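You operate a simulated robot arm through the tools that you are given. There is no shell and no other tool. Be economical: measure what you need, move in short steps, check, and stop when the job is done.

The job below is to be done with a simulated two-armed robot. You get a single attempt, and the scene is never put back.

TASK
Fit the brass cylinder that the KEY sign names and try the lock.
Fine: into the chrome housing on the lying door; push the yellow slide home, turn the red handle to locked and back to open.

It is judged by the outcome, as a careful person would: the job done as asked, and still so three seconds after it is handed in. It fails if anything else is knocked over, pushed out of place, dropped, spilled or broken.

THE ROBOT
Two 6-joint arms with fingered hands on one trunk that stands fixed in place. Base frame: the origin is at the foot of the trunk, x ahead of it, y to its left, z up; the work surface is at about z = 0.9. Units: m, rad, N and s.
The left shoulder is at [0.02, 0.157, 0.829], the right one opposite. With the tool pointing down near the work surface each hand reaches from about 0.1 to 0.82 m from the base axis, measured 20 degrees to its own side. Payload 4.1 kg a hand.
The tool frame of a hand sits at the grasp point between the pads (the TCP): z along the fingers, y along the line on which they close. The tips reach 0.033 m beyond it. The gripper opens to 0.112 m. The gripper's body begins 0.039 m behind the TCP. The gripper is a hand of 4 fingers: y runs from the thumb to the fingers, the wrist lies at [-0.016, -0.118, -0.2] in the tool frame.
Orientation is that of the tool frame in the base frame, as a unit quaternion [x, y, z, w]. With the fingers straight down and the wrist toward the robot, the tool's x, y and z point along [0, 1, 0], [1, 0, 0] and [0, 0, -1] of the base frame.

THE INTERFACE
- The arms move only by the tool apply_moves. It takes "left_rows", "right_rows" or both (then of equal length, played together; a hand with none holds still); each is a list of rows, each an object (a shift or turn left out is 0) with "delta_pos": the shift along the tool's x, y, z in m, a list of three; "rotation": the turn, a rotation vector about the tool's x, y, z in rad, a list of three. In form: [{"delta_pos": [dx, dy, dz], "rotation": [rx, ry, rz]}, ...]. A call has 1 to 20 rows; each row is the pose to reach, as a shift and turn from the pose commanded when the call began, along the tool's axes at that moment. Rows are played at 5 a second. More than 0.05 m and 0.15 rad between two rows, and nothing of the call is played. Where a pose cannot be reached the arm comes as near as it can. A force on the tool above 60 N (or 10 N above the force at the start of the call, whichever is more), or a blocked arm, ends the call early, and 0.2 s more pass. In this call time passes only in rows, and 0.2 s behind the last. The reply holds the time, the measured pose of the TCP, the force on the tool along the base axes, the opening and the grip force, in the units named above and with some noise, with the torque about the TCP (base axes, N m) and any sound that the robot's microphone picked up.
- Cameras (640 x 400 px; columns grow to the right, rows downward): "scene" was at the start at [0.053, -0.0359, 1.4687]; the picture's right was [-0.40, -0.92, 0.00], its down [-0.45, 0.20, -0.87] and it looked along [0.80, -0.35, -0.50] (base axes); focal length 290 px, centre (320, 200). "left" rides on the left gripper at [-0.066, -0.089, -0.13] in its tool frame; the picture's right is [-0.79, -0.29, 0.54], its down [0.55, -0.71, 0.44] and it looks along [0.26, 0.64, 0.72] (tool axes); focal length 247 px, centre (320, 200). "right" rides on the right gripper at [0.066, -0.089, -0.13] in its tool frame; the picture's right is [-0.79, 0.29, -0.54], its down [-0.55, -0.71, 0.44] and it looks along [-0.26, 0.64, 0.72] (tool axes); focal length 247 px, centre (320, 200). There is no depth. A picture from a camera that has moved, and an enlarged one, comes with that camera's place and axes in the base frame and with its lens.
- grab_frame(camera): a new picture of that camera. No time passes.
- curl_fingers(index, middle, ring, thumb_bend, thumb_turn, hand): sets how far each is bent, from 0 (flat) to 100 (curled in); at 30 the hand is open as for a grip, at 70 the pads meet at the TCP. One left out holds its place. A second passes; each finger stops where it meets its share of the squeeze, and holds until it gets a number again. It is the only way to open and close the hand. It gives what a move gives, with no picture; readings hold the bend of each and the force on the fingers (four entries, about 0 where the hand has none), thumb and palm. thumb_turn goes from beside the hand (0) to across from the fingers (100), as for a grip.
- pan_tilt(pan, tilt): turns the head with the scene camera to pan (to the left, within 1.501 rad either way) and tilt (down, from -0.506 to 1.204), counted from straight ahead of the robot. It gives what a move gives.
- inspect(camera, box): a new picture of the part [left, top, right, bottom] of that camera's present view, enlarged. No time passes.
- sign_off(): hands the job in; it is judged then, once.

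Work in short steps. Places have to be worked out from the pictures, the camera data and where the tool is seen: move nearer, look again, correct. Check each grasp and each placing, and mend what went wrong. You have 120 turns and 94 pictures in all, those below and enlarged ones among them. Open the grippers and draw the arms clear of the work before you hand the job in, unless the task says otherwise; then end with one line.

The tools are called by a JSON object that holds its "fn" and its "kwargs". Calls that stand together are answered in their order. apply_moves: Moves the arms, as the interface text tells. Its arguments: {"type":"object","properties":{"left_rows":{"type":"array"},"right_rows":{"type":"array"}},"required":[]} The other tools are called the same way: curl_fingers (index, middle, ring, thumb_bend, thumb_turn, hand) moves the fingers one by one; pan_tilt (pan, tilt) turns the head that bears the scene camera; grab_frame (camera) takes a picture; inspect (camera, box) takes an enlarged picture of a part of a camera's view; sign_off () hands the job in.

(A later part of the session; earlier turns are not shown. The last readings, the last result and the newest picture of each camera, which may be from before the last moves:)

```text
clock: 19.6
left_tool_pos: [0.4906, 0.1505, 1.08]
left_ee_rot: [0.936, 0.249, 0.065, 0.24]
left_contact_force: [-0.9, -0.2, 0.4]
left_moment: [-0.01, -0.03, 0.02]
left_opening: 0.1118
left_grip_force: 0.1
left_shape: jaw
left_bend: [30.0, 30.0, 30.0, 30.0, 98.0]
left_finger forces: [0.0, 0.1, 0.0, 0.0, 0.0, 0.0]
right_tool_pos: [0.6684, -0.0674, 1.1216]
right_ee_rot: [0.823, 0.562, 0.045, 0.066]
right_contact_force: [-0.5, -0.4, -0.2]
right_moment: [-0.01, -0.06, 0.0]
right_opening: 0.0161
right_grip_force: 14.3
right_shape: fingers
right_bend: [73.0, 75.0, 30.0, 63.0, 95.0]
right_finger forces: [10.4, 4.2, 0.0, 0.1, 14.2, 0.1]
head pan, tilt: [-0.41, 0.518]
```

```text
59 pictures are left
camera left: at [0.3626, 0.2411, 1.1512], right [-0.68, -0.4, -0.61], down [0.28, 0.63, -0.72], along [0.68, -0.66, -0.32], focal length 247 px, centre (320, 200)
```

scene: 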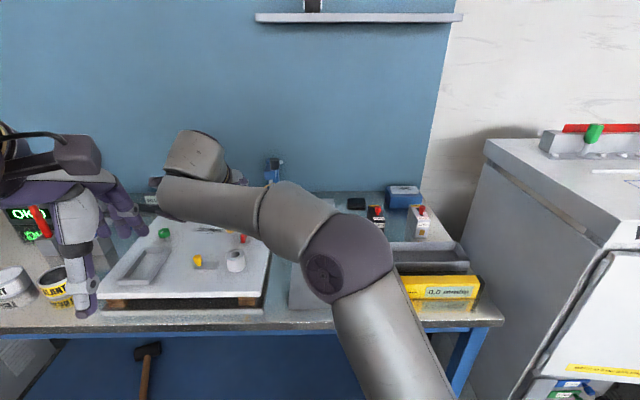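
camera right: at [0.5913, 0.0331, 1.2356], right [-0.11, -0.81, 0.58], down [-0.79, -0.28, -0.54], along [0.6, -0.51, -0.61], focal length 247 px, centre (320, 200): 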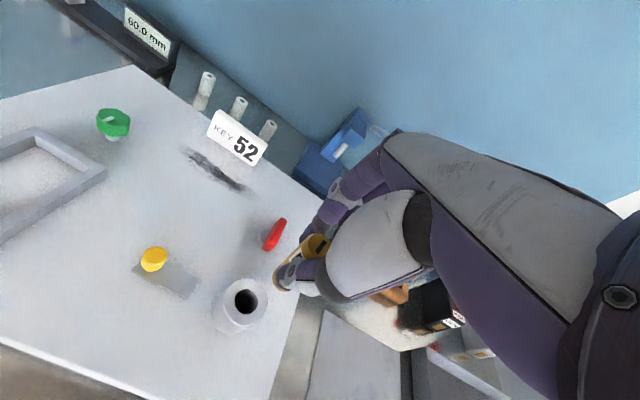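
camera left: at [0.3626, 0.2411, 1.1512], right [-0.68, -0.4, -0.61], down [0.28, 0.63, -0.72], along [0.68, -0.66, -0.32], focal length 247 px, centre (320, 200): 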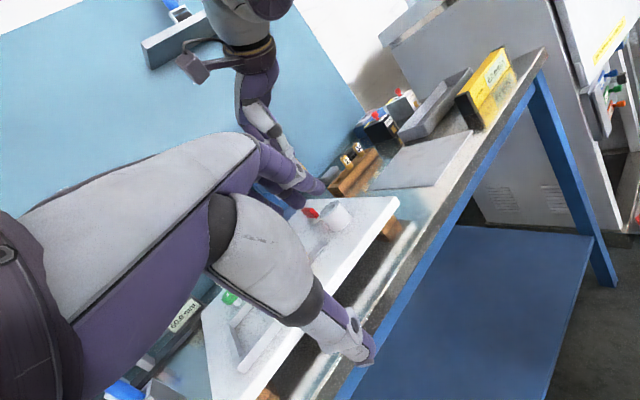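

The left hand's own fingers hide the spot. I curl them away.

{"fn": "curl_fingers", "kwargs": {"hand": "left", "index": 100, "middle": 100, "ring": 100}}

{"fn": "inspect", "kwargs": {"camera": "left", "box": [200, 40, 392, 280]}}

```text
clock: 20.6
left_tool_pos: [0.4886, 0.1504, 1.0808]
left_ee_rot: [0.936, 0.248, 0.063, 0.241]
left_contact_force: [-0.2, -0.3, 0.3]
left_moment: [-0.01, 0.03, 0.01]
left_opening: 0.053
left_grip_force: 0.0
left_shape: fingers
left_bend: [100.0, 100.0, 100.0, 30.0, 98.0]
left_finger forces: [0.0, 0.0, 0.0, 0.0, 0.1, 0.0]
right_tool_pos: [0.6679, -0.0667, 1.1206]
right_ee_rot: [0.824, 0.561, 0.045, 0.067]
right_contact_force: [0.0, 0.7, -1.3]
right_moment: [-0.03, -0.03, 0.01]
right_opening: 0.0162
right_grip_force: 14.0
right_shape: fingers
right_bend: [73.0, 75.0, 30.0, 63.0, 95.0]
right_finger forces: [10.5, 4.3, 0.1, 0.0, 14.3, 0.0]
head pan, tilt: [-0.41, 0.518]
```

```text
1.67 times, centred on (296, 160) of left
camera zoom: at [0.3629, 0.2408, 1.1513], right [-0.68, -0.4, -0.61], down [0.28, 0.63, -0.72], along [0.68, -0.66, -0.32], focal length 412 px, centre (360, 267)
```

zoom: 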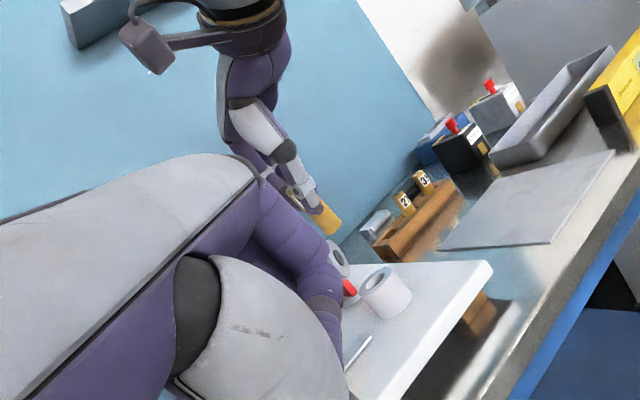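

Now the cylinder is visible in the hand from the side. I enlarge it.

{"fn": "inspect", "kwargs": {"camera": "left", "box": [272, 132, 352, 182]}}

{"fn": "inspect", "kwargs": {"camera": "right", "box": [260, 210, 356, 310]}}

```text
8.00 times, centred on (312, 157) of left
camera zoom: at [0.3629, 0.2408, 1.1513], right [-0.68, -0.4, -0.61], down [0.28, 0.63, -0.72], along [0.68, -0.66, -0.32], focal length 1976 px, centre (384, 544)
```

zoom: 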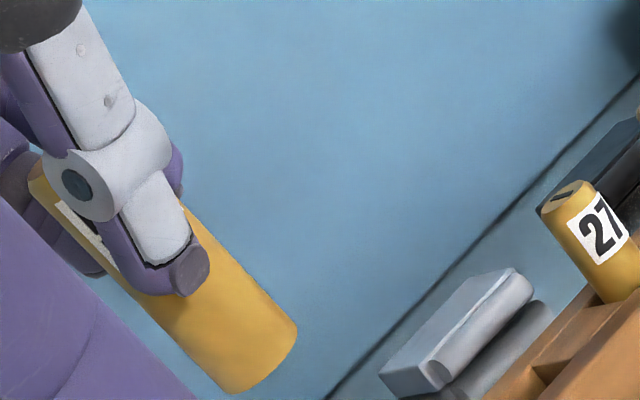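

```text
4.00 times, centred on (308, 260) of right
camera zoom: at [0.5912, 0.0335, 1.2358], right [-0.11, -0.81, 0.58], down [-0.79, -0.28, -0.54], along [0.6, -0.51, -0.61], focal length 988 px, centre (368, -40)
```

zoom: 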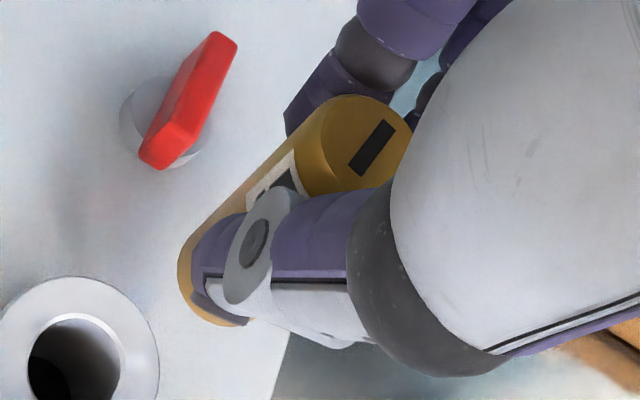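

Both views show the cylinder's bottom leaning about 0.12 rad toward −y and slightly outward. I counter-rotate the hand by [0.035, 0.12, 0] to stand it vertical, then look again.

{"fn": "apply_moves", "kwargs": {"right_rows": [{"rotation": [0.035, 0.12, 0]}]}}

{"fn": "inspect", "kwargs": {"camera": "left", "box": [272, 132, 352, 182]}}

{"fn": "inspect", "kwargs": {"camera": "right", "box": [230, 210, 358, 310]}}

```text
clock: 21.0
left_tool_pos: [0.4893, 0.1515, 1.0795]
left_ee_rot: [0.936, 0.248, 0.063, 0.239]
left_contact_force: [0.1, -0.9, -0.6]
left_moment: [-0.02, 0.02, -0.04]
left_opening: 0.0532
left_grip_force: 0.1
left_shape: fingers
left_bend: [100.0, 100.0, 100.0, 30.0, 98.0]
left_finger forces: [0.1, 0.0, 0.0, 0.0, 0.1, 0.0]
right_tool_pos: [0.6699, -0.0666, 1.1214]
right_ee_rot: [0.82, 0.566, 0.085, 0.018]
right_contact_force: [0.1, 0.0, -1.1]
right_moment: [0.0, 0.0, -0.02]
right_opening: 0.0162
right_grip_force: 14.2
right_shape: fingers
right_bend: [73.0, 75.0, 30.0, 63.0, 95.0]
right_finger forces: [10.6, 4.2, 0.0, 0.0, 14.0, 0.0]
head pan, tilt: [-0.41, 0.518]
```

```text
8.00 times, centred on (312, 157) of left
camera zoom: at [0.3629, 0.241, 1.1512], right [-0.68, -0.4, -0.61], down [0.28, 0.63, -0.72], along [0.68, -0.66, -0.32], focal length 1976 px, centre (384, 544)
```

zoom: 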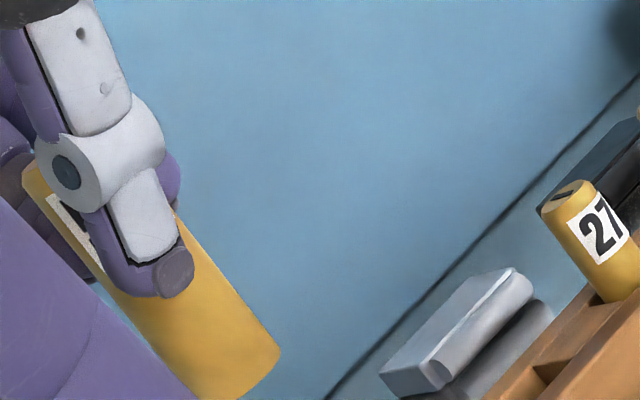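

```text
4.00 times, centred on (294, 260) of right
camera zoom: at [0.5883, 0.0173, 1.2464], right [-0.09, -0.88, 0.47], down [-0.78, -0.23, -0.58], along [0.62, -0.42, -0.66], focal length 988 px, centre (424, -40)
```

zoom: 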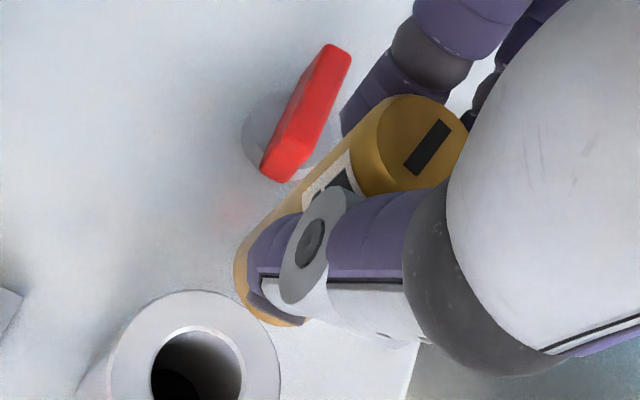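

The cylinder now looks vertical in both views. Its axis is near (0.672, -0.062), so I shift 5 mm to −y and lower 52 mm, leaving the bottom about 2 cm above the housing for a close comparison.

{"fn": "apply_moves", "kwargs": {"right_rows": [{"delta_pos": [-0.0055, -0.0024, 0.0255]}, {"delta_pos": [-0.0109, -0.0047, 0.0509]}]}}

{"fn": "inspect", "kwargs": {"camera": "left", "box": [292, 140, 388, 220]}}

{"fn": "inspect", "kwargs": {"camera": "right", "box": [230, 220, 358, 320]}}

```text
clock: 21.6
left_tool_pos: [0.4898, 0.1504, 1.0799]
left_ee_rot: [0.936, 0.249, 0.064, 0.239]
left_contact_force: [0.0, 0.1, 0.5]
left_moment: [0.0, -0.01, 0.0]
left_opening: 0.0531
left_grip_force: 0.1
left_shape: fingers
left_bend: [100.0, 100.0, 100.0, 30.0, 98.0]
left_finger forces: [0.0, 0.0, 0.0, 0.0, 0.0, 0.0]
right_tool_pos: [0.668, -0.0723, 1.0694]
right_ee_rot: [0.82, 0.566, 0.085, 0.018]
right_contact_force: [-0.6, -0.3, 0.0]
right_moment: [-0.01, 0.0, -0.01]
right_opening: 0.0159
right_grip_force: 14.5
right_shape: fingers
right_bend: [73.0, 75.0, 30.0, 63.0, 95.0]
right_finger forces: [10.4, 4.2, 0.0, 0.0, 14.1, 0.1]
head pan, tilt: [-0.41, 0.518]
```

```text
5.00 times, centred on (340, 180) of left
camera zoom: at [0.3628, 0.2409, 1.1512], right [-0.68, -0.4, -0.61], down [0.28, 0.63, -0.72], along [0.68, -0.66, -0.32], focal length 1235 px, centre (220, 300)
```

zoom: 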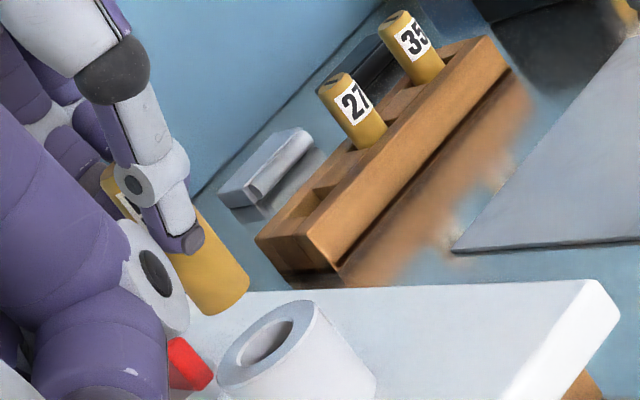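

```text
4.00 times, centred on (294, 270) of right
camera zoom: at [0.5889, 0.0119, 1.1938], right [-0.1, -0.88, 0.47], down [-0.78, -0.23, -0.58], along [0.62, -0.42, -0.66], focal length 988 px, centre (424, -80)
```

zoom: 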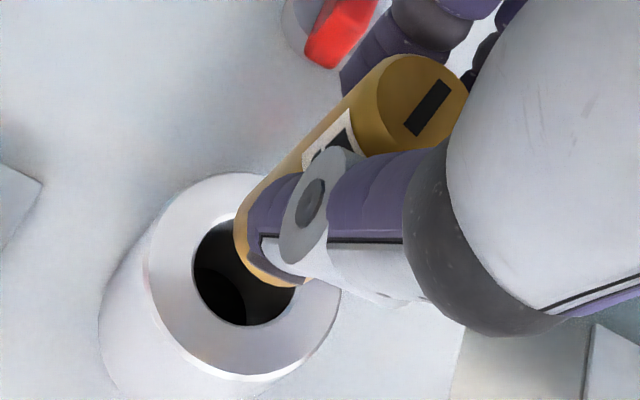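

Left view lines up within 1 mm; the right view suggests moving about 2 mm outward and 1.3 mm to −y. I apply that and lower 14 mm to just above the rim.

{"fn": "apply_moves", "kwargs": {"right_rows": [{"delta_pos": [-0.0022, 0.0006, 0.014]}]}}

{"fn": "inspect", "kwargs": {"camera": "left", "box": [312, 155, 376, 205]}}

{"fn": "inspect", "kwargs": {"camera": "right", "box": [230, 220, 326, 295]}}

```text
clock: 22.0
left_tool_pos: [0.4902, 0.1496, 1.0809]
left_ee_rot: [0.936, 0.248, 0.063, 0.24]
left_contact_force: [0.9, 0.2, -0.1]
left_moment: [-0.01, 0.03, -0.01]
left_opening: 0.0533
left_grip_force: 0.0
left_shape: fingers
left_bend: [100.0, 100.0, 100.0, 30.0, 98.0]
left_finger forces: [0.1, 0.1, 0.0, 0.0, 0.1, 0.1]
right_tool_pos: [0.6704, -0.073, 1.0551]
right_ee_rot: [0.82, 0.565, 0.085, 0.017]
right_contact_force: [-0.7, 0.6, -0.7]
right_moment: [-0.01, 0.01, -0.01]
right_opening: 0.016
right_grip_force: 14.0
right_shape: fingers
right_bend: [73.0, 75.0, 30.0, 63.0, 95.0]
right_finger forces: [10.4, 4.4, 0.0, 0.0, 14.1, 0.1]
head pan, tilt: [-0.41, 0.518]
```

```text
8.00 times, centred on (344, 180) of left
camera zoom: at [0.3628, 0.2408, 1.1512], right [-0.68, -0.4, -0.61], down [0.28, 0.63, -0.72], along [0.68, -0.66, -0.32], focal length 1976 px, centre (128, 360)
```

zoom: 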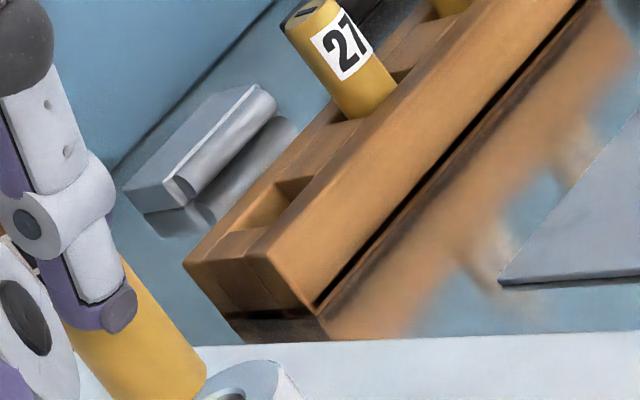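

```text
5.33 times, centred on (278, 258) of right
camera zoom: at [0.5913, 0.0102, 1.1801], right [-0.1, -0.88, 0.47], down [-0.78, -0.23, -0.58], along [0.62, -0.42, -0.66], focal length 1317 px, centre (544, -107)
```

zoom: 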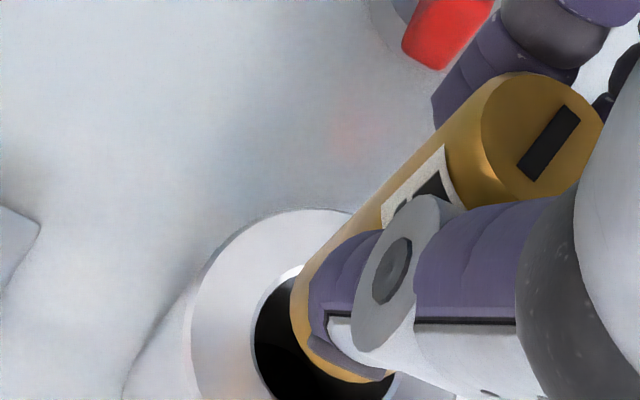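

It hangs just over the bore, about 2 mm too far to −y. I correct that and lower gently in small steps, watching the force.

{"fn": "apply_moves", "kwargs": {"right_rows": [{"delta_pos": [0.0014, -0.0005, 0.0]}, {"delta_pos": [0.0007, -0.0013, 0.006]}, {"delta_pos": [0.0, -0.002, 0.012]}, {"delta_pos": [-0.0006, -0.0026, 0.0168]}]}}

{"fn": "inspect", "kwargs": {"camera": "right", "box": [230, 220, 326, 295]}}

{"fn": "inspect", "kwargs": {"camera": "left", "box": [312, 165, 376, 215]}}

```text
clock: 23.0
left_tool_pos: [0.4898, 0.1501, 1.0801]
left_ee_rot: [0.937, 0.248, 0.065, 0.239]
left_contact_force: [-1.1, -0.6, -0.2]
left_moment: [0.0, -0.03, -0.04]
left_opening: 0.0532
left_grip_force: 0.0
left_shape: fingers
left_bend: [100.0, 100.0, 100.0, 30.0, 98.0]
left_finger forces: [0.1, 0.0, 0.1, 0.1, 0.0, 0.1]
right_tool_pos: [0.6719, -0.0717, 1.0423]
right_ee_rot: [0.82, 0.565, 0.088, 0.02]
right_contact_force: [-3.1, -3.2, 18.8]
right_moment: [0.13, 0.21, 0.08]
right_opening: 0.0159
right_grip_force: 18.8
right_shape: fingers
right_bend: [73.0, 75.0, 30.0, 64.0, 95.0]
right_finger forces: [11.9, 7.7, 0.0, 0.1, 17.9, 0.1]
head pan, tilt: [-0.41, 0.518]
```

```text
5.33 times, centred on (278, 258) of right
camera zoom: at [0.5908, 0.0113, 1.1669], right [-0.1, -0.88, 0.47], down [-0.77, -0.23, -0.59], along [0.62, -0.42, -0.66], focal length 1317 px, centre (544, -107)
```

zoom: 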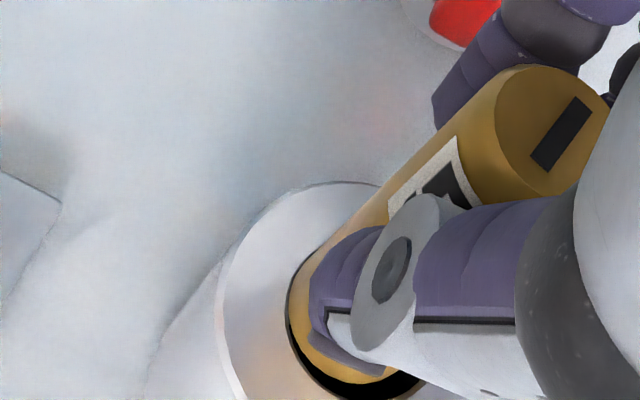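

```text
8.00 times, centred on (344, 190) of left
camera zoom: at [0.3624, 0.2406, 1.1514], right [-0.68, -0.4, -0.61], down [0.28, 0.63, -0.72], along [0.68, -0.66, -0.32], focal length 1976 px, centre (128, 280)
```

zoom: 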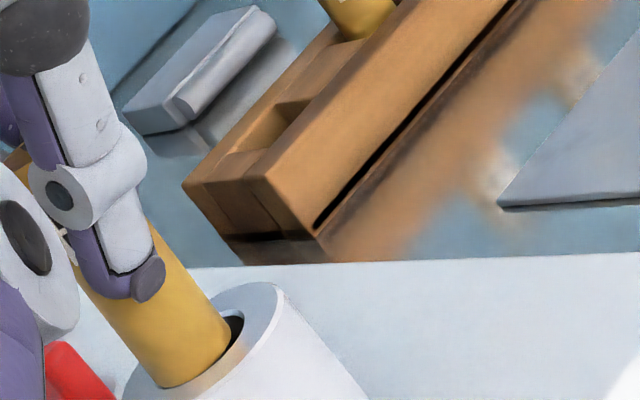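

The bottom caught the rim with 19 N, and both views show the gap on the side toward the robot and to the right. I lift slightly, shift about 2 mm that way (−2.0, −0.9 mm) and lower again.

{"fn": "apply_moves", "kwargs": {"right_rows": [{"delta_pos": [-0.0008, -0.0008, -0.0063]}, {"delta_pos": [-0.0014, -0.0014, -0.0013]}, {"delta_pos": [-0.002, -0.002, 0.0036]}, {"delta_pos": [-0.0026, -0.0027, 0.0085]}, {"delta_pos": [-0.0032, -0.0033, 0.0135]}]}}

{"fn": "inspect", "kwargs": {"camera": "right", "box": [230, 220, 326, 295]}}

{"fn": "inspect", "kwargs": {"camera": "left", "box": [312, 165, 376, 215]}}

```text
clock: 24.2
left_tool_pos: [0.4897, 0.1501, 1.0794]
left_ee_rot: [0.936, 0.248, 0.063, 0.24]
left_contact_force: [-0.7, -1.0, -0.1]
left_moment: [0.0, -0.03, 0.0]
left_opening: 0.0534
left_grip_force: 0.0
left_shape: fingers
left_bend: [100.0, 100.0, 100.0, 30.0, 98.0]
left_finger forces: [0.0, 0.0, 0.1, 0.1, 0.0, 0.0]
right_tool_pos: [0.6686, -0.073, 1.0193]
right_ee_rot: [0.821, 0.566, 0.08, 0.016]
right_contact_force: [5.4, -4.9, -3.1]
right_moment: [-0.31, -0.23, -0.03]
right_opening: 0.0121
right_grip_force: 18.7
right_shape: fingers
right_bend: [74.0, 76.0, 30.0, 66.0, 93.0]
right_finger forces: [10.5, 13.6, 0.0, 0.0, 13.4, 0.0]
head pan, tilt: [-0.41, 0.518]
```

```text
5.33 times, centred on (278, 258) of right
camera zoom: at [0.5894, 0.011, 1.1447], right [-0.09, -0.88, 0.47], down [-0.78, -0.23, -0.58], along [0.61, -0.42, -0.67], focal length 1317 px, centre (544, -107)
```

zoom: 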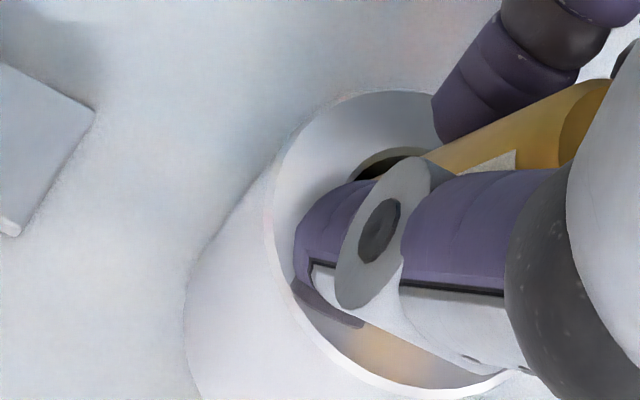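

```text
8.00 times, centred on (344, 190) of left
camera zoom: at [0.3627, 0.2408, 1.1513], right [-0.68, -0.4, -0.61], down [0.28, 0.63, -0.72], along [0.68, -0.66, -0.32], focal length 1976 px, centre (128, 280)
```

zoom: 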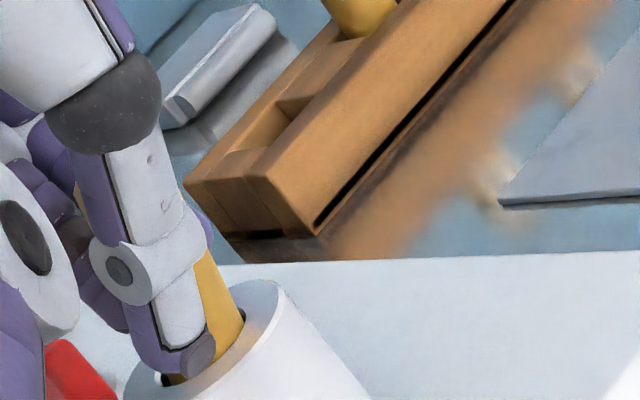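

The cylinder is now over 20 mm into the bore but has swivelled in the grip and leans within its clearance. The bore supports it, so I ease the fingers open and let it settle.

{"fn": "curl_fingers", "kwargs": {"hand": "right", "index": 68, "middle": 68, "thumb_bend": 60}}

{"fn": "curl_fingers", "kwargs": {"hand": "right", "index": 52, "middle": 52, "thumb_bend": 48}}

{"fn": "inspect", "kwargs": {"camera": "right", "box": [200, 180, 360, 300]}}

{"fn": "inspect", "kwargs": {"camera": "left", "box": [304, 150, 400, 225]}}

```text
clock: 25.2
left_tool_pos: [0.4904, 0.1503, 1.0808]
left_ee_rot: [0.937, 0.248, 0.063, 0.239]
left_contact_force: [-0.1, 0.8, -0.5]
left_moment: [0.01, 0.01, -0.04]
left_opening: 0.0532
left_grip_force: 0.1
left_shape: fingers
left_bend: [100.0, 100.0, 100.0, 30.0, 98.0]
left_finger forces: [0.0, 0.1, 0.0, 0.0, 0.0, 0.0]
right_tool_pos: [0.669, -0.0731, 1.0238]
right_ee_rot: [0.82, 0.565, 0.084, 0.019]
right_contact_force: [0.8, -0.4, -0.4]
right_moment: [-0.03, 0.01, 0.0]
right_opening: 0.0199
right_grip_force: 0.4
right_shape: fingers
right_bend: [67.0, 68.0, 30.0, 60.0, 97.0]
right_finger forces: [0.4, 0.1, 0.0, 0.0, 0.6, 0.1]
head pan, tilt: [-0.41, 0.518]
```

```text
clock: 26.2
left_tool_pos: [0.4901, 0.15, 1.0795]
left_ee_rot: [0.936, 0.248, 0.064, 0.239]
left_contact_force: [-0.4, 0.4, 0.4]
left_moment: [0.02, -0.04, 0.02]
left_opening: 0.0531
left_grip_force: 0.0
left_shape: fingers
left_bend: [100.0, 100.0, 100.0, 30.0, 98.0]
left_finger forces: [0.1, 0.1, 0.1, 0.0, 0.1, 0.0]
right_tool_pos: [0.6688, -0.0716, 1.0238]
right_ee_rot: [0.82, 0.565, 0.085, 0.018]
right_contact_force: [0.4, -0.5, -0.7]
right_moment: [-0.02, 0.02, 0.01]
right_opening: 0.057
right_grip_force: 0.1
right_shape: fingers
right_bend: [52.0, 52.0, 30.0, 48.0, 97.0]
right_finger forces: [0.1, 0.1, 0.0, 0.0, 0.0, 0.0]
head pan, tilt: [-0.41, 0.518]
```

```text
3.33 times, centred on (280, 240) of right
camera zoom: at [0.5891, 0.0111, 1.1493], right [-0.09, -0.88, 0.47], down [-0.78, -0.23, -0.58], along [0.62, -0.42, -0.66], focal length 823 px, centre (453, 67)
```

zoom: 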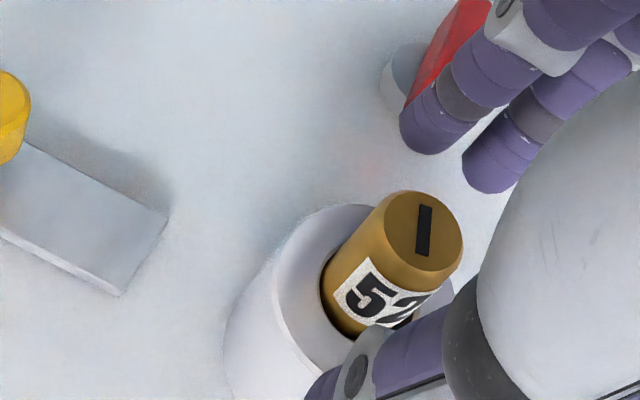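

```text
5.33 times, centred on (352, 188) of left
camera zoom: at [0.3629, 0.2408, 1.1512], right [-0.68, -0.4, -0.61], down [0.28, 0.63, -0.72], along [0.68, -0.66, -0.32], focal length 1317 px, centre (149, 267)
```

zoom: 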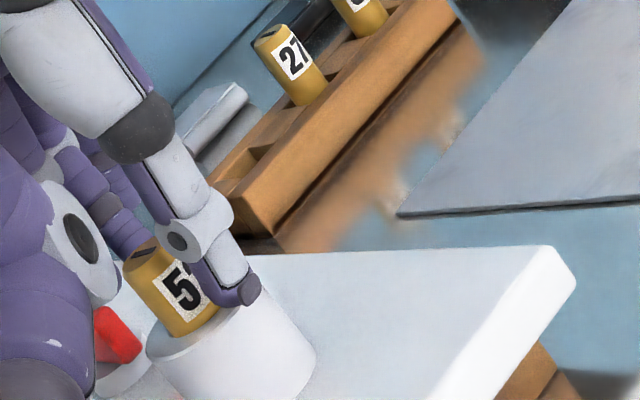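

The cylinder dropped into the housing and stands upright with about 3 cm showing. I raise the hand straight up, clear of it.

{"fn": "apply_moves", "kwargs": {"right_rows": [{"delta_pos": [0.0036, 0.0038, -0.0296]}, {"delta_pos": [0.0071, 0.0075, -0.0591]}, {"delta_pos": [0.0107, 0.0113, -0.0887]}]}}

{"fn": "inspect", "kwargs": {"camera": "right", "box": [120, 180, 376, 340]}}

{"fn": "inspect", "kwargs": {"camera": "left", "box": [304, 150, 400, 225]}}

```text
clock: 27.0
left_tool_pos: [0.4904, 0.1499, 1.0793]
left_ee_rot: [0.936, 0.248, 0.063, 0.24]
left_contact_force: [0.4, -1.0, -0.4]
left_moment: [0.0, 0.01, -0.04]
left_opening: 0.0532
left_grip_force: 0.2
left_shape: fingers
left_bend: [100.0, 100.0, 100.0, 30.0, 98.0]
left_finger forces: [0.1, 0.0, 0.0, 0.1, 0.0, 0.0]
right_tool_pos: [0.6706, -0.0726, 1.1127]
right_ee_rot: [0.82, 0.566, 0.084, 0.017]
right_contact_force: [1.1, -0.1, -0.3]
right_moment: [0.01, -0.02, 0.01]
right_opening: 0.0573
right_grip_force: 0.1
right_shape: fingers
right_bend: [52.0, 52.0, 30.0, 48.0, 97.0]
right_finger forces: [0.0, 0.0, 0.0, 0.0, 0.1, 0.0]
head pan, tilt: [-0.41, 0.518]
```

```text
2.50 times, centred on (248, 260) of right
camera zoom: at [0.5891, 0.011, 1.2388], right [-0.09, -0.88, 0.47], down [-0.78, -0.23, -0.58], along [0.62, -0.42, -0.66], focal length 617 px, centre (500, 50)
```

zoom: 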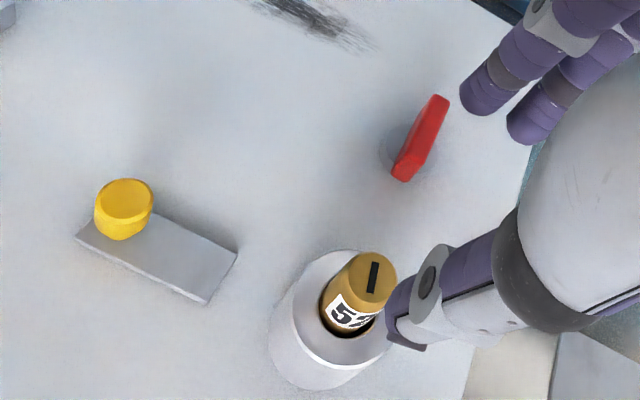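

```text
5.33 times, centred on (352, 188) of left
camera zoom: at [0.363, 0.2408, 1.1512], right [-0.68, -0.4, -0.61], down [0.28, 0.63, -0.72], along [0.68, -0.66, -0.32], focal length 1317 px, centre (149, 267)
```

zoom: 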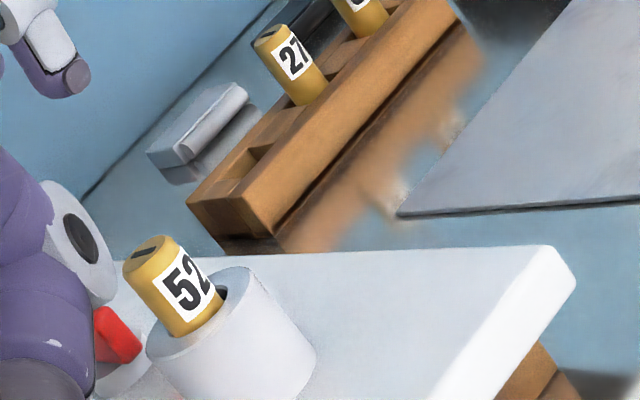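

By triangulation the top is at z≈1.008, so about 33 mm protrudes. To make sure it is seated I will press the top gently with pinched fingertips; first I close the fingers and come down to just above it.

{"fn": "curl_fingers", "kwargs": {"hand": "right", "index": 70, "middle": 70, "thumb_bend": 70}}

{"fn": "apply_moves", "kwargs": {"right_rows": [{"delta_pos": [-0.0035, -0.0075, 0.029]}, {"delta_pos": [-0.0069, -0.0113, 0.0587]}]}}

{"fn": "inspect", "kwargs": {"camera": "right", "box": [200, 180, 360, 300]}}

{"fn": "inspect", "kwargs": {"camera": "left", "box": [304, 150, 400, 225]}}

```text
clock: 28.0
left_tool_pos: [0.4909, 0.1497, 1.0798]
left_ee_rot: [0.936, 0.248, 0.063, 0.24]
left_contact_force: [-0.1, -0.1, 0.5]
left_moment: [0.0, 0.0, 0.01]
left_opening: 0.0533
left_grip_force: 0.0
left_shape: fingers
left_bend: [100.0, 100.0, 100.0, 30.0, 98.0]
left_finger forces: [0.0, 0.0, 0.1, 0.1, 0.0, 0.0]
right_tool_pos: [0.6693, -0.0728, 1.1145]
right_ee_rot: [0.82, 0.566, 0.085, 0.017]
right_contact_force: [-0.5, -1.3, 0.6]
right_moment: [-0.04, 0.02, -0.04]
right_opening: 0.0029
right_grip_force: 0.0
right_shape: fingers
right_bend: [70.0, 70.0, 30.0, 70.0, 97.0]
right_finger forces: [0.0, 0.0, 0.0, 0.0, 0.1, 0.1]
head pan, tilt: [-0.41, 0.518]
```

```text
clock: 28.6
left_tool_pos: [0.4898, 0.1498, 1.0814]
left_ee_rot: [0.937, 0.248, 0.064, 0.239]
left_contact_force: [-0.2, -0.2, 0.6]
left_moment: [-0.03, 0.0, 0.01]
left_opening: 0.0534
left_grip_force: 0.0
left_shape: fingers
left_bend: [100.0, 100.0, 100.0, 30.0, 98.0]
left_finger forces: [0.0, 0.0, 0.0, 0.0, 0.0, 0.0]
right_tool_pos: [0.6649, -0.0724, 1.0547]
right_ee_rot: [0.82, 0.565, 0.085, 0.018]
right_contact_force: [-0.1, 0.8, -0.4]
right_moment: [0.01, -0.01, 0.0]
right_opening: 0.0029
right_grip_force: 0.0
right_shape: fingers
right_bend: [70.0, 70.0, 30.0, 70.0, 97.0]
right_finger forces: [0.0, 0.0, 0.0, 0.0, 0.1, 0.0]
head pan, tilt: [-0.41, 0.518]
```

```text
3.33 times, centred on (280, 240) of right
camera zoom: at [0.5854, 0.0127, 1.1789], right [-0.1, -0.88, 0.47], down [-0.78, -0.23, -0.58], along [0.62, -0.42, -0.66], focal length 823 px, centre (453, 67)
```

zoom: 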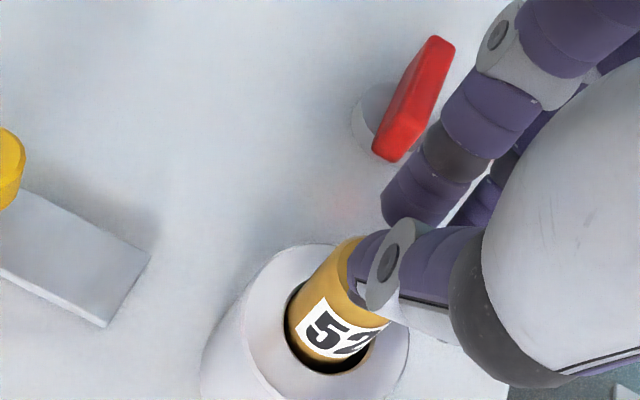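

```text
5.33 times, centred on (352, 188) of left
camera zoom: at [0.3628, 0.2409, 1.1513], right [-0.68, -0.4, -0.61], down [0.28, 0.63, -0.72], along [0.68, -0.66, -0.32], focal length 1317 px, centre (149, 267)
```

zoom: 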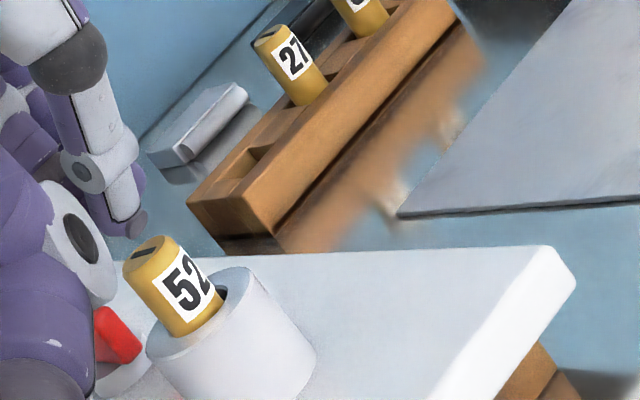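

The fingertips hang directly over the cylinder top. I lower in small increments to make light contact.

{"fn": "apply_moves", "kwargs": {"right_rows": [{"delta_pos": [-0.0005, -0.0005, 0.004]}, {"delta_pos": [-0.0009, -0.001, 0.0075]}, {"delta_pos": [-0.0013, -0.0014, 0.0105]}, {"delta_pos": [-0.0016, -0.0017, 0.013]}]}}

```text
clock: 29.6
left_tool_pos: [0.4889, 0.1503, 1.0804]
left_ee_rot: [0.936, 0.248, 0.064, 0.24]
left_contact_force: [-0.5, -0.3, -0.1]
left_moment: [-0.02, -0.03, 0.01]
left_opening: 0.0533
left_grip_force: 0.1
left_shape: fingers
left_bend: [100.0, 100.0, 100.0, 30.0, 98.0]
left_finger forces: [0.1, 0.1, 0.1, 0.1, 0.0, 0.0]
right_tool_pos: [0.6658, -0.0724, 1.0413]
right_ee_rot: [0.82, 0.566, 0.085, 0.018]
right_contact_force: [-1.3, 0.7, 3.3]
right_moment: [0.07, 0.03, -0.01]
right_opening: 0.0026
right_grip_force: 1.2
right_shape: fingers
right_bend: [70.0, 70.0, 30.0, 70.0, 97.0]
right_finger forces: [0.0, 0.0, 0.1, 0.0, 2.7, 0.0]
head pan, tilt: [-0.41, 0.518]
```

Light contact, 3.3 N, at TCP z 1.041. I press another 2–4 mm and see whether it gives.

{"fn": "apply_moves", "kwargs": {"right_rows": [{"delta_pos": [-0.0002, -0.0002, 0.002]}, {"delta_pos": [-0.0005, -0.0005, 0.004]}]}}

{"fn": "inspect", "kwargs": {"camera": "left", "box": [304, 150, 400, 225]}}

```text
clock: 30.2
left_tool_pos: [0.4891, 0.1487, 1.0794]
left_ee_rot: [0.936, 0.248, 0.065, 0.24]
left_contact_force: [0.8, -0.4, 0.6]
left_moment: [0.02, -0.02, 0.0]
left_opening: 0.0533
left_grip_force: 0.1
left_shape: fingers
left_bend: [100.0, 100.0, 100.0, 30.0, 98.0]
left_finger forces: [0.0, 0.1, 0.0, 0.0, 0.0, 0.0]
right_tool_pos: [0.667, -0.0713, 1.0404]
right_ee_rot: [0.82, 0.565, 0.088, 0.019]
right_contact_force: [-7.0, 1.2, 21.9]
right_moment: [0.32, 0.3, 0.07]
right_opening: 0.0017
right_grip_force: 12.1
right_shape: fingers
right_bend: [70.0, 70.0, 30.0, 71.0, 97.0]
right_finger forces: [0.0, 0.0, 0.0, 0.0, 24.8, 0.1]
head pan, tilt: [-0.41, 0.518]
```

```text
5.33 times, centred on (352, 188) of left
camera zoom: at [0.3621, 0.2409, 1.1515], right [-0.68, -0.4, -0.61], down [0.28, 0.63, -0.72], along [0.68, -0.66, -0.32], focal length 1317 px, centre (149, 267)
```

zoom: 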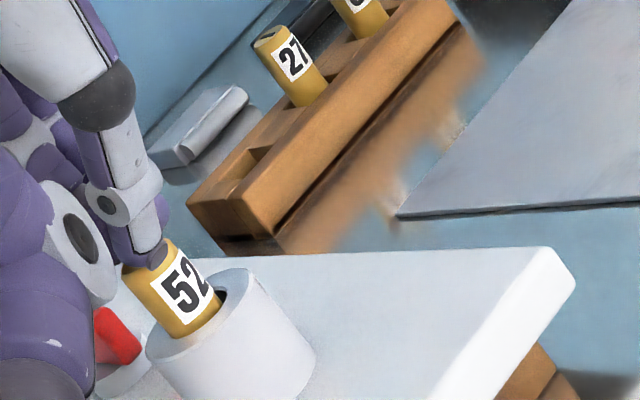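

It is solid at 22 N with no further travel, so the cylinder is seated. I now lift the right hand off and park it back and to the right, so the left hand can work the yellow slide.

{"fn": "apply_moves", "kwargs": {"right_rows": [{"delta_pos": [0.0036, 0.0038, -0.0296]}, {"delta_pos": [0.0071, 0.0075, -0.0591]}, {"delta_pos": [0.0107, 0.0113, -0.0887]}, {"delta_pos": [-0.03, 0.005, -0.107]}, {"delta_pos": [-0.07, -0.001, -0.125]}, {"delta_pos": [-0.11, -0.006, -0.14]}, {"delta_pos": [-0.145, -0.01, -0.155]}, {"delta_pos": [-0.176, -0.014, -0.165]}]}}

{"fn": "inspect", "kwargs": {"camera": "scene", "box": [120, 190, 280, 290]}}

```text
clock: 32.0
left_tool_pos: [0.4898, 0.1505, 1.0806]
left_ee_rot: [0.937, 0.248, 0.063, 0.239]
left_contact_force: [0.4, -0.1, 0.3]
left_moment: [-0.01, -0.02, -0.01]
left_opening: 0.0534
left_grip_force: 0.1
left_shape: fingers
left_bend: [100.0, 100.0, 100.0, 30.0, 98.0]
left_finger forces: [0.0, 0.0, 0.0, 0.0, 0.0, 0.0]
right_tool_pos: [0.566, -0.2415, 1.1754]
right_ee_rot: [0.82, 0.566, 0.084, 0.019]
right_contact_force: [0.4, 0.1, -1.2]
right_moment: [-0.01, 0.04, 0.0]
right_opening: 0.0025
right_grip_force: 0.1
right_shape: fingers
right_bend: [70.0, 70.0, 30.0, 70.0, 97.0]
right_finger forces: [0.0, 0.1, 0.0, 0.0, 0.1, 0.0]
head pan, tilt: [-0.41, 0.518]
```

```text
4.00 times, centred on (200, 240) of scene
camera zoom: at [0.0533, -0.0356, 1.4687], right [-0.4, -0.92, 0.0], down [-0.45, 0.2, -0.87], along [0.8, -0.35, -0.5], focal length 1161 px, centre (800, 40)
```

zoom: 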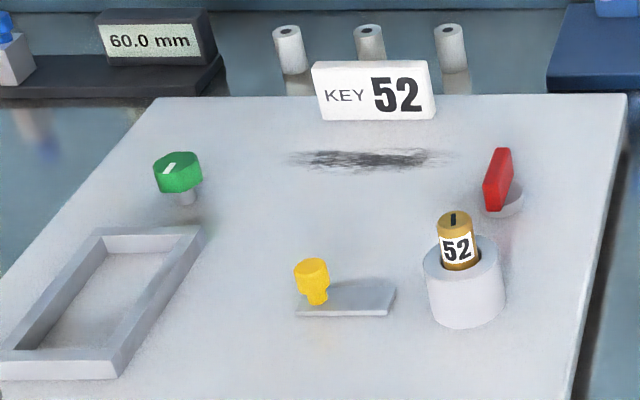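

The scene view is clear now: the knob top is near (0.7125, 0.0245, 0.966) and slides toward the housing along (-0.39, -0.92). I pinch the left fingers as a pusher and bring the left hand to just left of the knob, high.

{"fn": "curl_fingers", "kwargs": {"hand": "left", "index": 70, "middle": 70, "ring": 100, "thumb_bend": 70}}

{"fn": "apply_moves", "kwargs": {"left_rows": [{"delta_pos": [0.0286, 0.024, 0.0189], "rotation": [0.08, 0.027, -0.106]}, {"delta_pos": [0.0571, 0.048, 0.0378], "rotation": [0.161, 0.054, -0.213]}, {"delta_pos": [0.0857, 0.072, 0.0568], "rotation": [0.241, 0.082, -0.319]}, {"delta_pos": [0.1143, 0.0961, 0.0757], "rotation": [0.321, 0.109, -0.425]}, {"delta_pos": [0.1428, 0.1201, 0.0946], "rotation": [0.402, 0.136, -0.532]}, {"delta_pos": [0.1714, 0.1441, 0.1135], "rotation": [0.482, 0.163, -0.638]}]}}

{"fn": "grab_frame", "kwargs": {"camera": "left"}}

{"fn": "grab_frame", "kwargs": {"camera": "scene"}}

```text
clock: 33.0
left_tool_pos: [0.4901, 0.1497, 1.08]
left_ee_rot: [0.936, 0.249, 0.063, 0.24]
left_contact_force: [0.3, 0.3, -0.8]
left_moment: [0.0, 0.01, 0.01]
left_opening: 0.0026
left_grip_force: 0.0
left_shape: fingers
left_bend: [70.0, 70.0, 100.0, 70.0, 98.0]
left_finger forces: [0.1, 0.0, 0.1, 0.0, 0.0, 0.0]
right_tool_pos: [0.5654, -0.2403, 1.1769]
right_ee_rot: [0.821, 0.565, 0.084, 0.018]
right_contact_force: [1.0, 0.3, 0.4]
right_moment: [0.01, 0.04, 0.0]
right_opening: 0.0025
right_grip_force: 0.0
right_shape: fingers
right_bend: [70.0, 70.0, 30.0, 70.0, 97.0]
right_finger forces: [0.1, 0.0, 0.0, 0.0, 0.1, 0.0]
head pan, tilt: [-0.41, 0.518]
```

```text
clock: 34.4
left_tool_pos: [0.7215, 0.0818, 1.0539]
left_ee_rot: [0.832, 0.555, 0.003, 0.002]
left_contact_force: [-2.2, 2.9, 5.6]
left_moment: [-0.18, -0.14, 0.01]
left_opening: 0.0025
left_grip_force: 0.0
left_shape: fingers
left_bend: [70.0, 70.0, 100.0, 70.0, 98.0]
left_finger forces: [0.1, 0.0, 0.1, 0.0, 0.0, 0.1]
left hand out of reach, approached as far as the arm can: row 6
right_tool_pos: [0.5628, -0.2392, 1.1787]
right_ee_rot: [0.82, 0.566, 0.085, 0.019]
right_contact_force: [-2.5, 2.0, 3.0]
right_moment: [-0.16, -0.16, -0.09]
right_opening: 0.0024
right_grip_force: 0.1
right_shape: fingers
right_bend: [70.0, 70.0, 30.0, 70.0, 97.0]
right_finger forces: [0.1, 0.1, 0.0, 0.1, 0.0, 0.0]
head pan, tilt: [-0.41, 0.518]
```

```text
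37 pictures are left
camera left: at [0.6125, 0.0574, 1.1825], right [-0.57, -0.62, -0.54], down [-0.44, 0.78, -0.44], along [0.7, -0.01, -0.72], focal length 247 px, centre (320, 200)
```

left: 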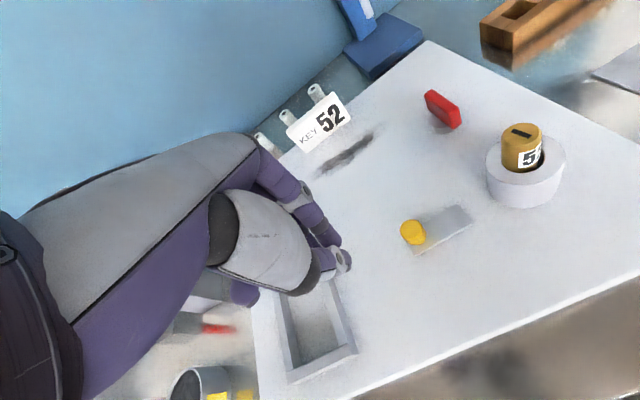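

```text
36 pictures are left
```

scene: 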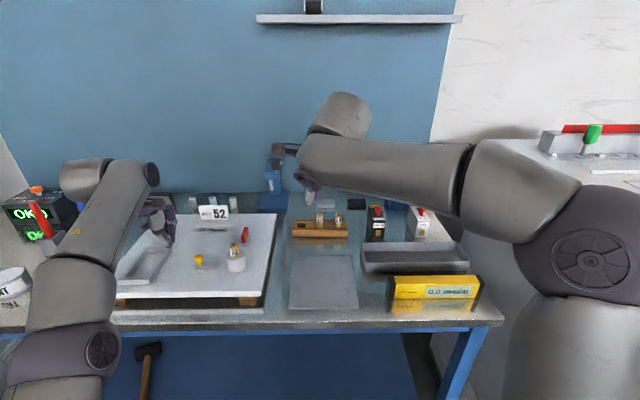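

Left camera now sees pinch and knob well. I lower the pinch beside the knob to TCP z≈0.985.

{"fn": "apply_moves", "kwargs": {"left_rows": [{"delta_pos": [-0.0003, 0.002, 0.024]}, {"delta_pos": [-0.0008, 0.005, 0.047]}, {"delta_pos": [-0.0013, 0.0081, 0.069]}]}}

{"fn": "inspect", "kwargs": {"camera": "left", "box": [280, 80, 536, 280]}}

{"fn": "inspect", "kwargs": {"camera": "scene", "box": [120, 190, 280, 290]}}

```text
clock: 35.2
left_tool_pos: [0.7312, 0.0751, 0.979]
left_ee_rot: [0.833, 0.553, 0.0, 0.0]
left_contact_force: [-0.1, 0.6, -0.6]
left_moment: [0.01, 0.03, 0.02]
left_opening: 0.0023
left_grip_force: 0.0
left_shape: fingers
left_bend: [70.0, 70.0, 100.0, 70.0, 98.0]
left_finger forces: [0.1, 0.1, 0.0, 0.0, 0.1, 0.0]
right_tool_pos: [0.566, -0.2409, 1.1761]
right_ee_rot: [0.82, 0.566, 0.085, 0.017]
right_contact_force: [0.1, 0.0, -0.5]
right_moment: [-0.01, -0.05, -0.01]
right_opening: 0.0024
right_grip_force: 0.1
right_shape: fingers
right_bend: [70.0, 70.0, 30.0, 70.0, 97.0]
right_finger forces: [0.0, 0.0, 0.1, 0.0, 0.0, 0.1]
head pan, tilt: [-0.41, 0.518]
```

```text
2.00 times, centred on (408, 180) of left
camera zoom: at [0.6223, 0.0503, 1.1077], right [-0.57, -0.62, -0.54], down [-0.44, 0.79, -0.44], along [0.69, -0.01, -0.72], focal length 494 px, centre (144, 240)
```

zoom: 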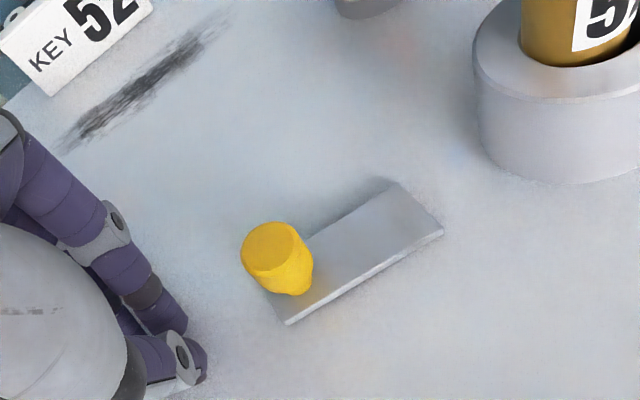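

```text
4.00 times, centred on (200, 240) of scene
camera zoom: at [0.0528, -0.036, 1.4687], right [-0.4, -0.92, 0.0], down [-0.45, 0.2, -0.87], along [0.8, -0.35, -0.5], focal length 1161 px, centre (800, 40)
```

zoom: 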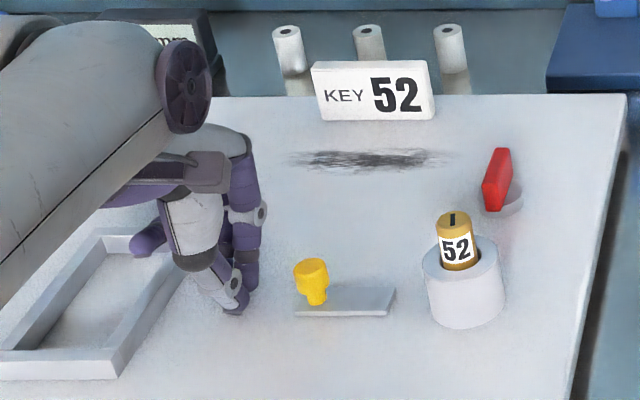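

The pinch is level with the knob and in line with it. I push along −x (toward the housing), 40 mm in small steps, and watch the force.

{"fn": "apply_moves", "kwargs": {"left_rows": [{"delta_pos": [-0.006, -0.003, -0.003]}, {"delta_pos": [-0.012, -0.003, -0.003]}, {"delta_pos": [-0.018, -0.003, -0.003]}, {"delta_pos": [-0.023, -0.003, -0.003]}, {"delta_pos": [-0.028, -0.003, -0.003]}, {"delta_pos": [-0.033, -0.003, -0.003]}, {"delta_pos": [-0.038, -0.003, -0.003]}]}}

{"fn": "inspect", "kwargs": {"camera": "left", "box": [280, 80, 536, 280]}}

```text
clock: 36.8
left_tool_pos: [0.7128, 0.0404, 0.9811]
left_ee_rot: [0.834, 0.552, 0.001, 0.0]
left_contact_force: [-0.1, 0.8, 0.2]
left_moment: [-0.02, -0.01, 0.0]
left_opening: 0.0029
left_grip_force: 0.3
left_shape: fingers
left_bend: [70.0, 70.0, 100.0, 70.0, 98.0]
left_finger forces: [0.9, 0.1, 0.0, 0.0, 0.1, 0.0]
right_tool_pos: [0.5653, -0.2421, 1.1757]
right_ee_rot: [0.821, 0.565, 0.084, 0.019]
right_contact_force: [0.5, -0.3, -0.3]
right_moment: [-0.03, -0.02, -0.01]
right_opening: 0.0023
right_grip_force: 0.2
right_shape: fingers
right_bend: [70.0, 70.0, 30.0, 70.0, 97.0]
right_finger forces: [0.0, 0.1, 0.1, 0.0, 0.0, 0.1]
head pan, tilt: [-0.41, 0.518]
```

```text
2.00 times, centred on (408, 180) of left
camera zoom: at [0.6047, 0.0164, 1.1119], right [-0.57, -0.62, -0.54], down [-0.44, 0.79, -0.44], along [0.69, -0.01, -0.72], focal length 494 px, centre (144, 240)
```

zoom: 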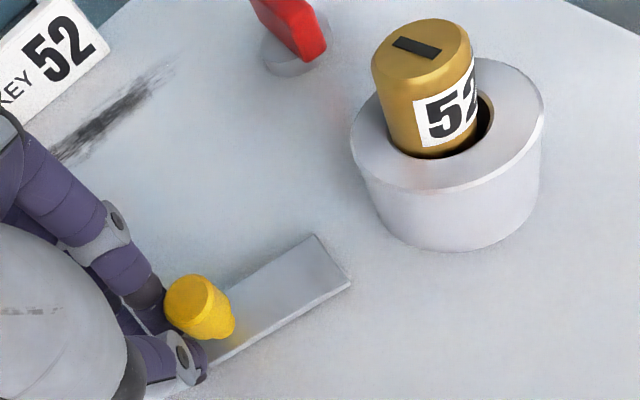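

Contact is made with the knob starting to move. I continue pushing in steps up to 30 mm more.

{"fn": "apply_moves", "kwargs": {"left_rows": [{"delta_pos": [-0.005, 0, 0]}, {"delta_pos": [-0.01, 0, 0]}, {"delta_pos": [-0.015, 0, 0]}, {"delta_pos": [-0.02, 0, 0]}, {"delta_pos": [-0.025, 0, 0]}]}}

{"fn": "inspect", "kwargs": {"camera": "left", "box": [280, 80, 536, 280]}}

```text
clock: 38.0
left_tool_pos: [0.705, 0.0207, 0.981]
left_ee_rot: [0.833, 0.554, 0.001, 0.0]
left_contact_force: [9.7, 17.8, -1.3]
left_moment: [0.43, -0.27, 0.13]
left_opening: 0.0032
left_grip_force: 10.1
left_shape: fingers
left_bend: [69.0, 70.0, 100.0, 70.0, 98.0]
left_finger forces: [18.3, 0.1, 0.0, 0.0, 0.9, 0.0]
right_tool_pos: [0.5657, -0.2412, 1.1751]
right_ee_rot: [0.82, 0.567, 0.084, 0.019]
right_contact_force: [0.3, -0.1, 0.3]
right_moment: [-0.01, -0.02, 0.03]
right_opening: 0.0025
right_grip_force: 0.1
right_shape: fingers
right_bend: [70.0, 70.0, 30.0, 70.0, 97.0]
right_finger forces: [0.0, 0.0, 0.0, 0.0, 0.0, 0.1]
head pan, tilt: [-0.41, 0.518]
```

```text
2.00 times, centred on (408, 180) of left
camera zoom: at [0.5966, -0.0036, 1.1118], right [-0.57, -0.62, -0.54], down [-0.44, 0.79, -0.44], along [0.69, -0.01, -0.72], focal length 494 px, centre (144, 240)
```

zoom: 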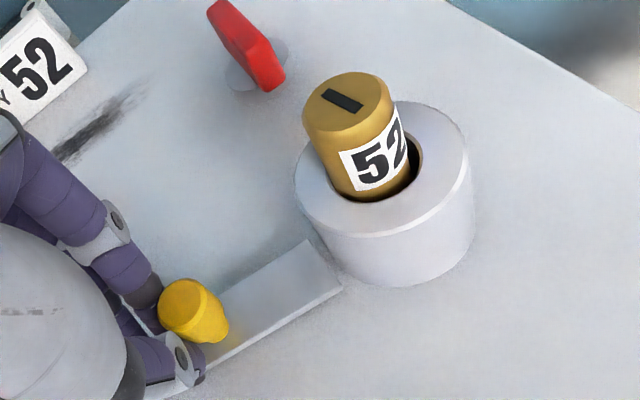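

The whole bolt plate moved with the knob and stopped at about 20 N near the housing. I look closely to see whether that is really home.

{"fn": "inspect", "kwargs": {"camera": "left", "box": [340, 140, 484, 230]}}

{"fn": "inspect", "kwargs": {"camera": "scene", "box": [176, 225, 256, 275]}}

```text
4.44 times, centred on (412, 185) of left
camera zoom: at [0.5966, -0.0036, 1.1118], right [-0.57, -0.62, -0.54], down [-0.44, 0.79, -0.44], along [0.69, -0.01, -0.72], focal length 1098 px, centre (-89, 267)
```

zoom: 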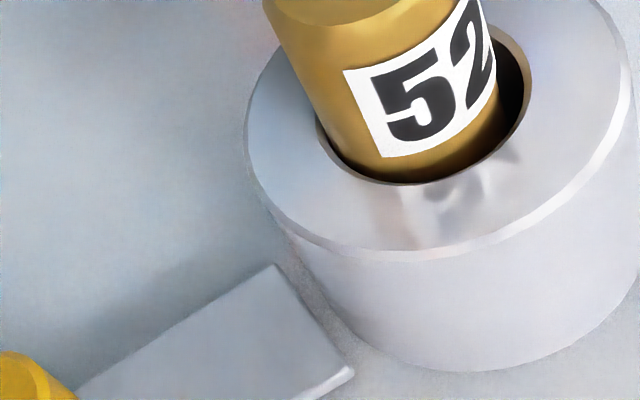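

```text
8.00 times, centred on (216, 250) of scene
camera zoom: at [0.0534, -0.0352, 1.4687], right [-0.4, -0.92, 0.0], down [-0.46, 0.2, -0.87], along [0.8, -0.34, -0.5], focal length 2323 px, centre (1152, -200)
```

zoom: 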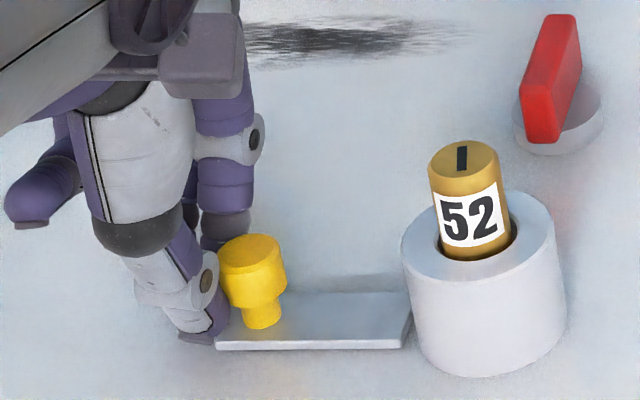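

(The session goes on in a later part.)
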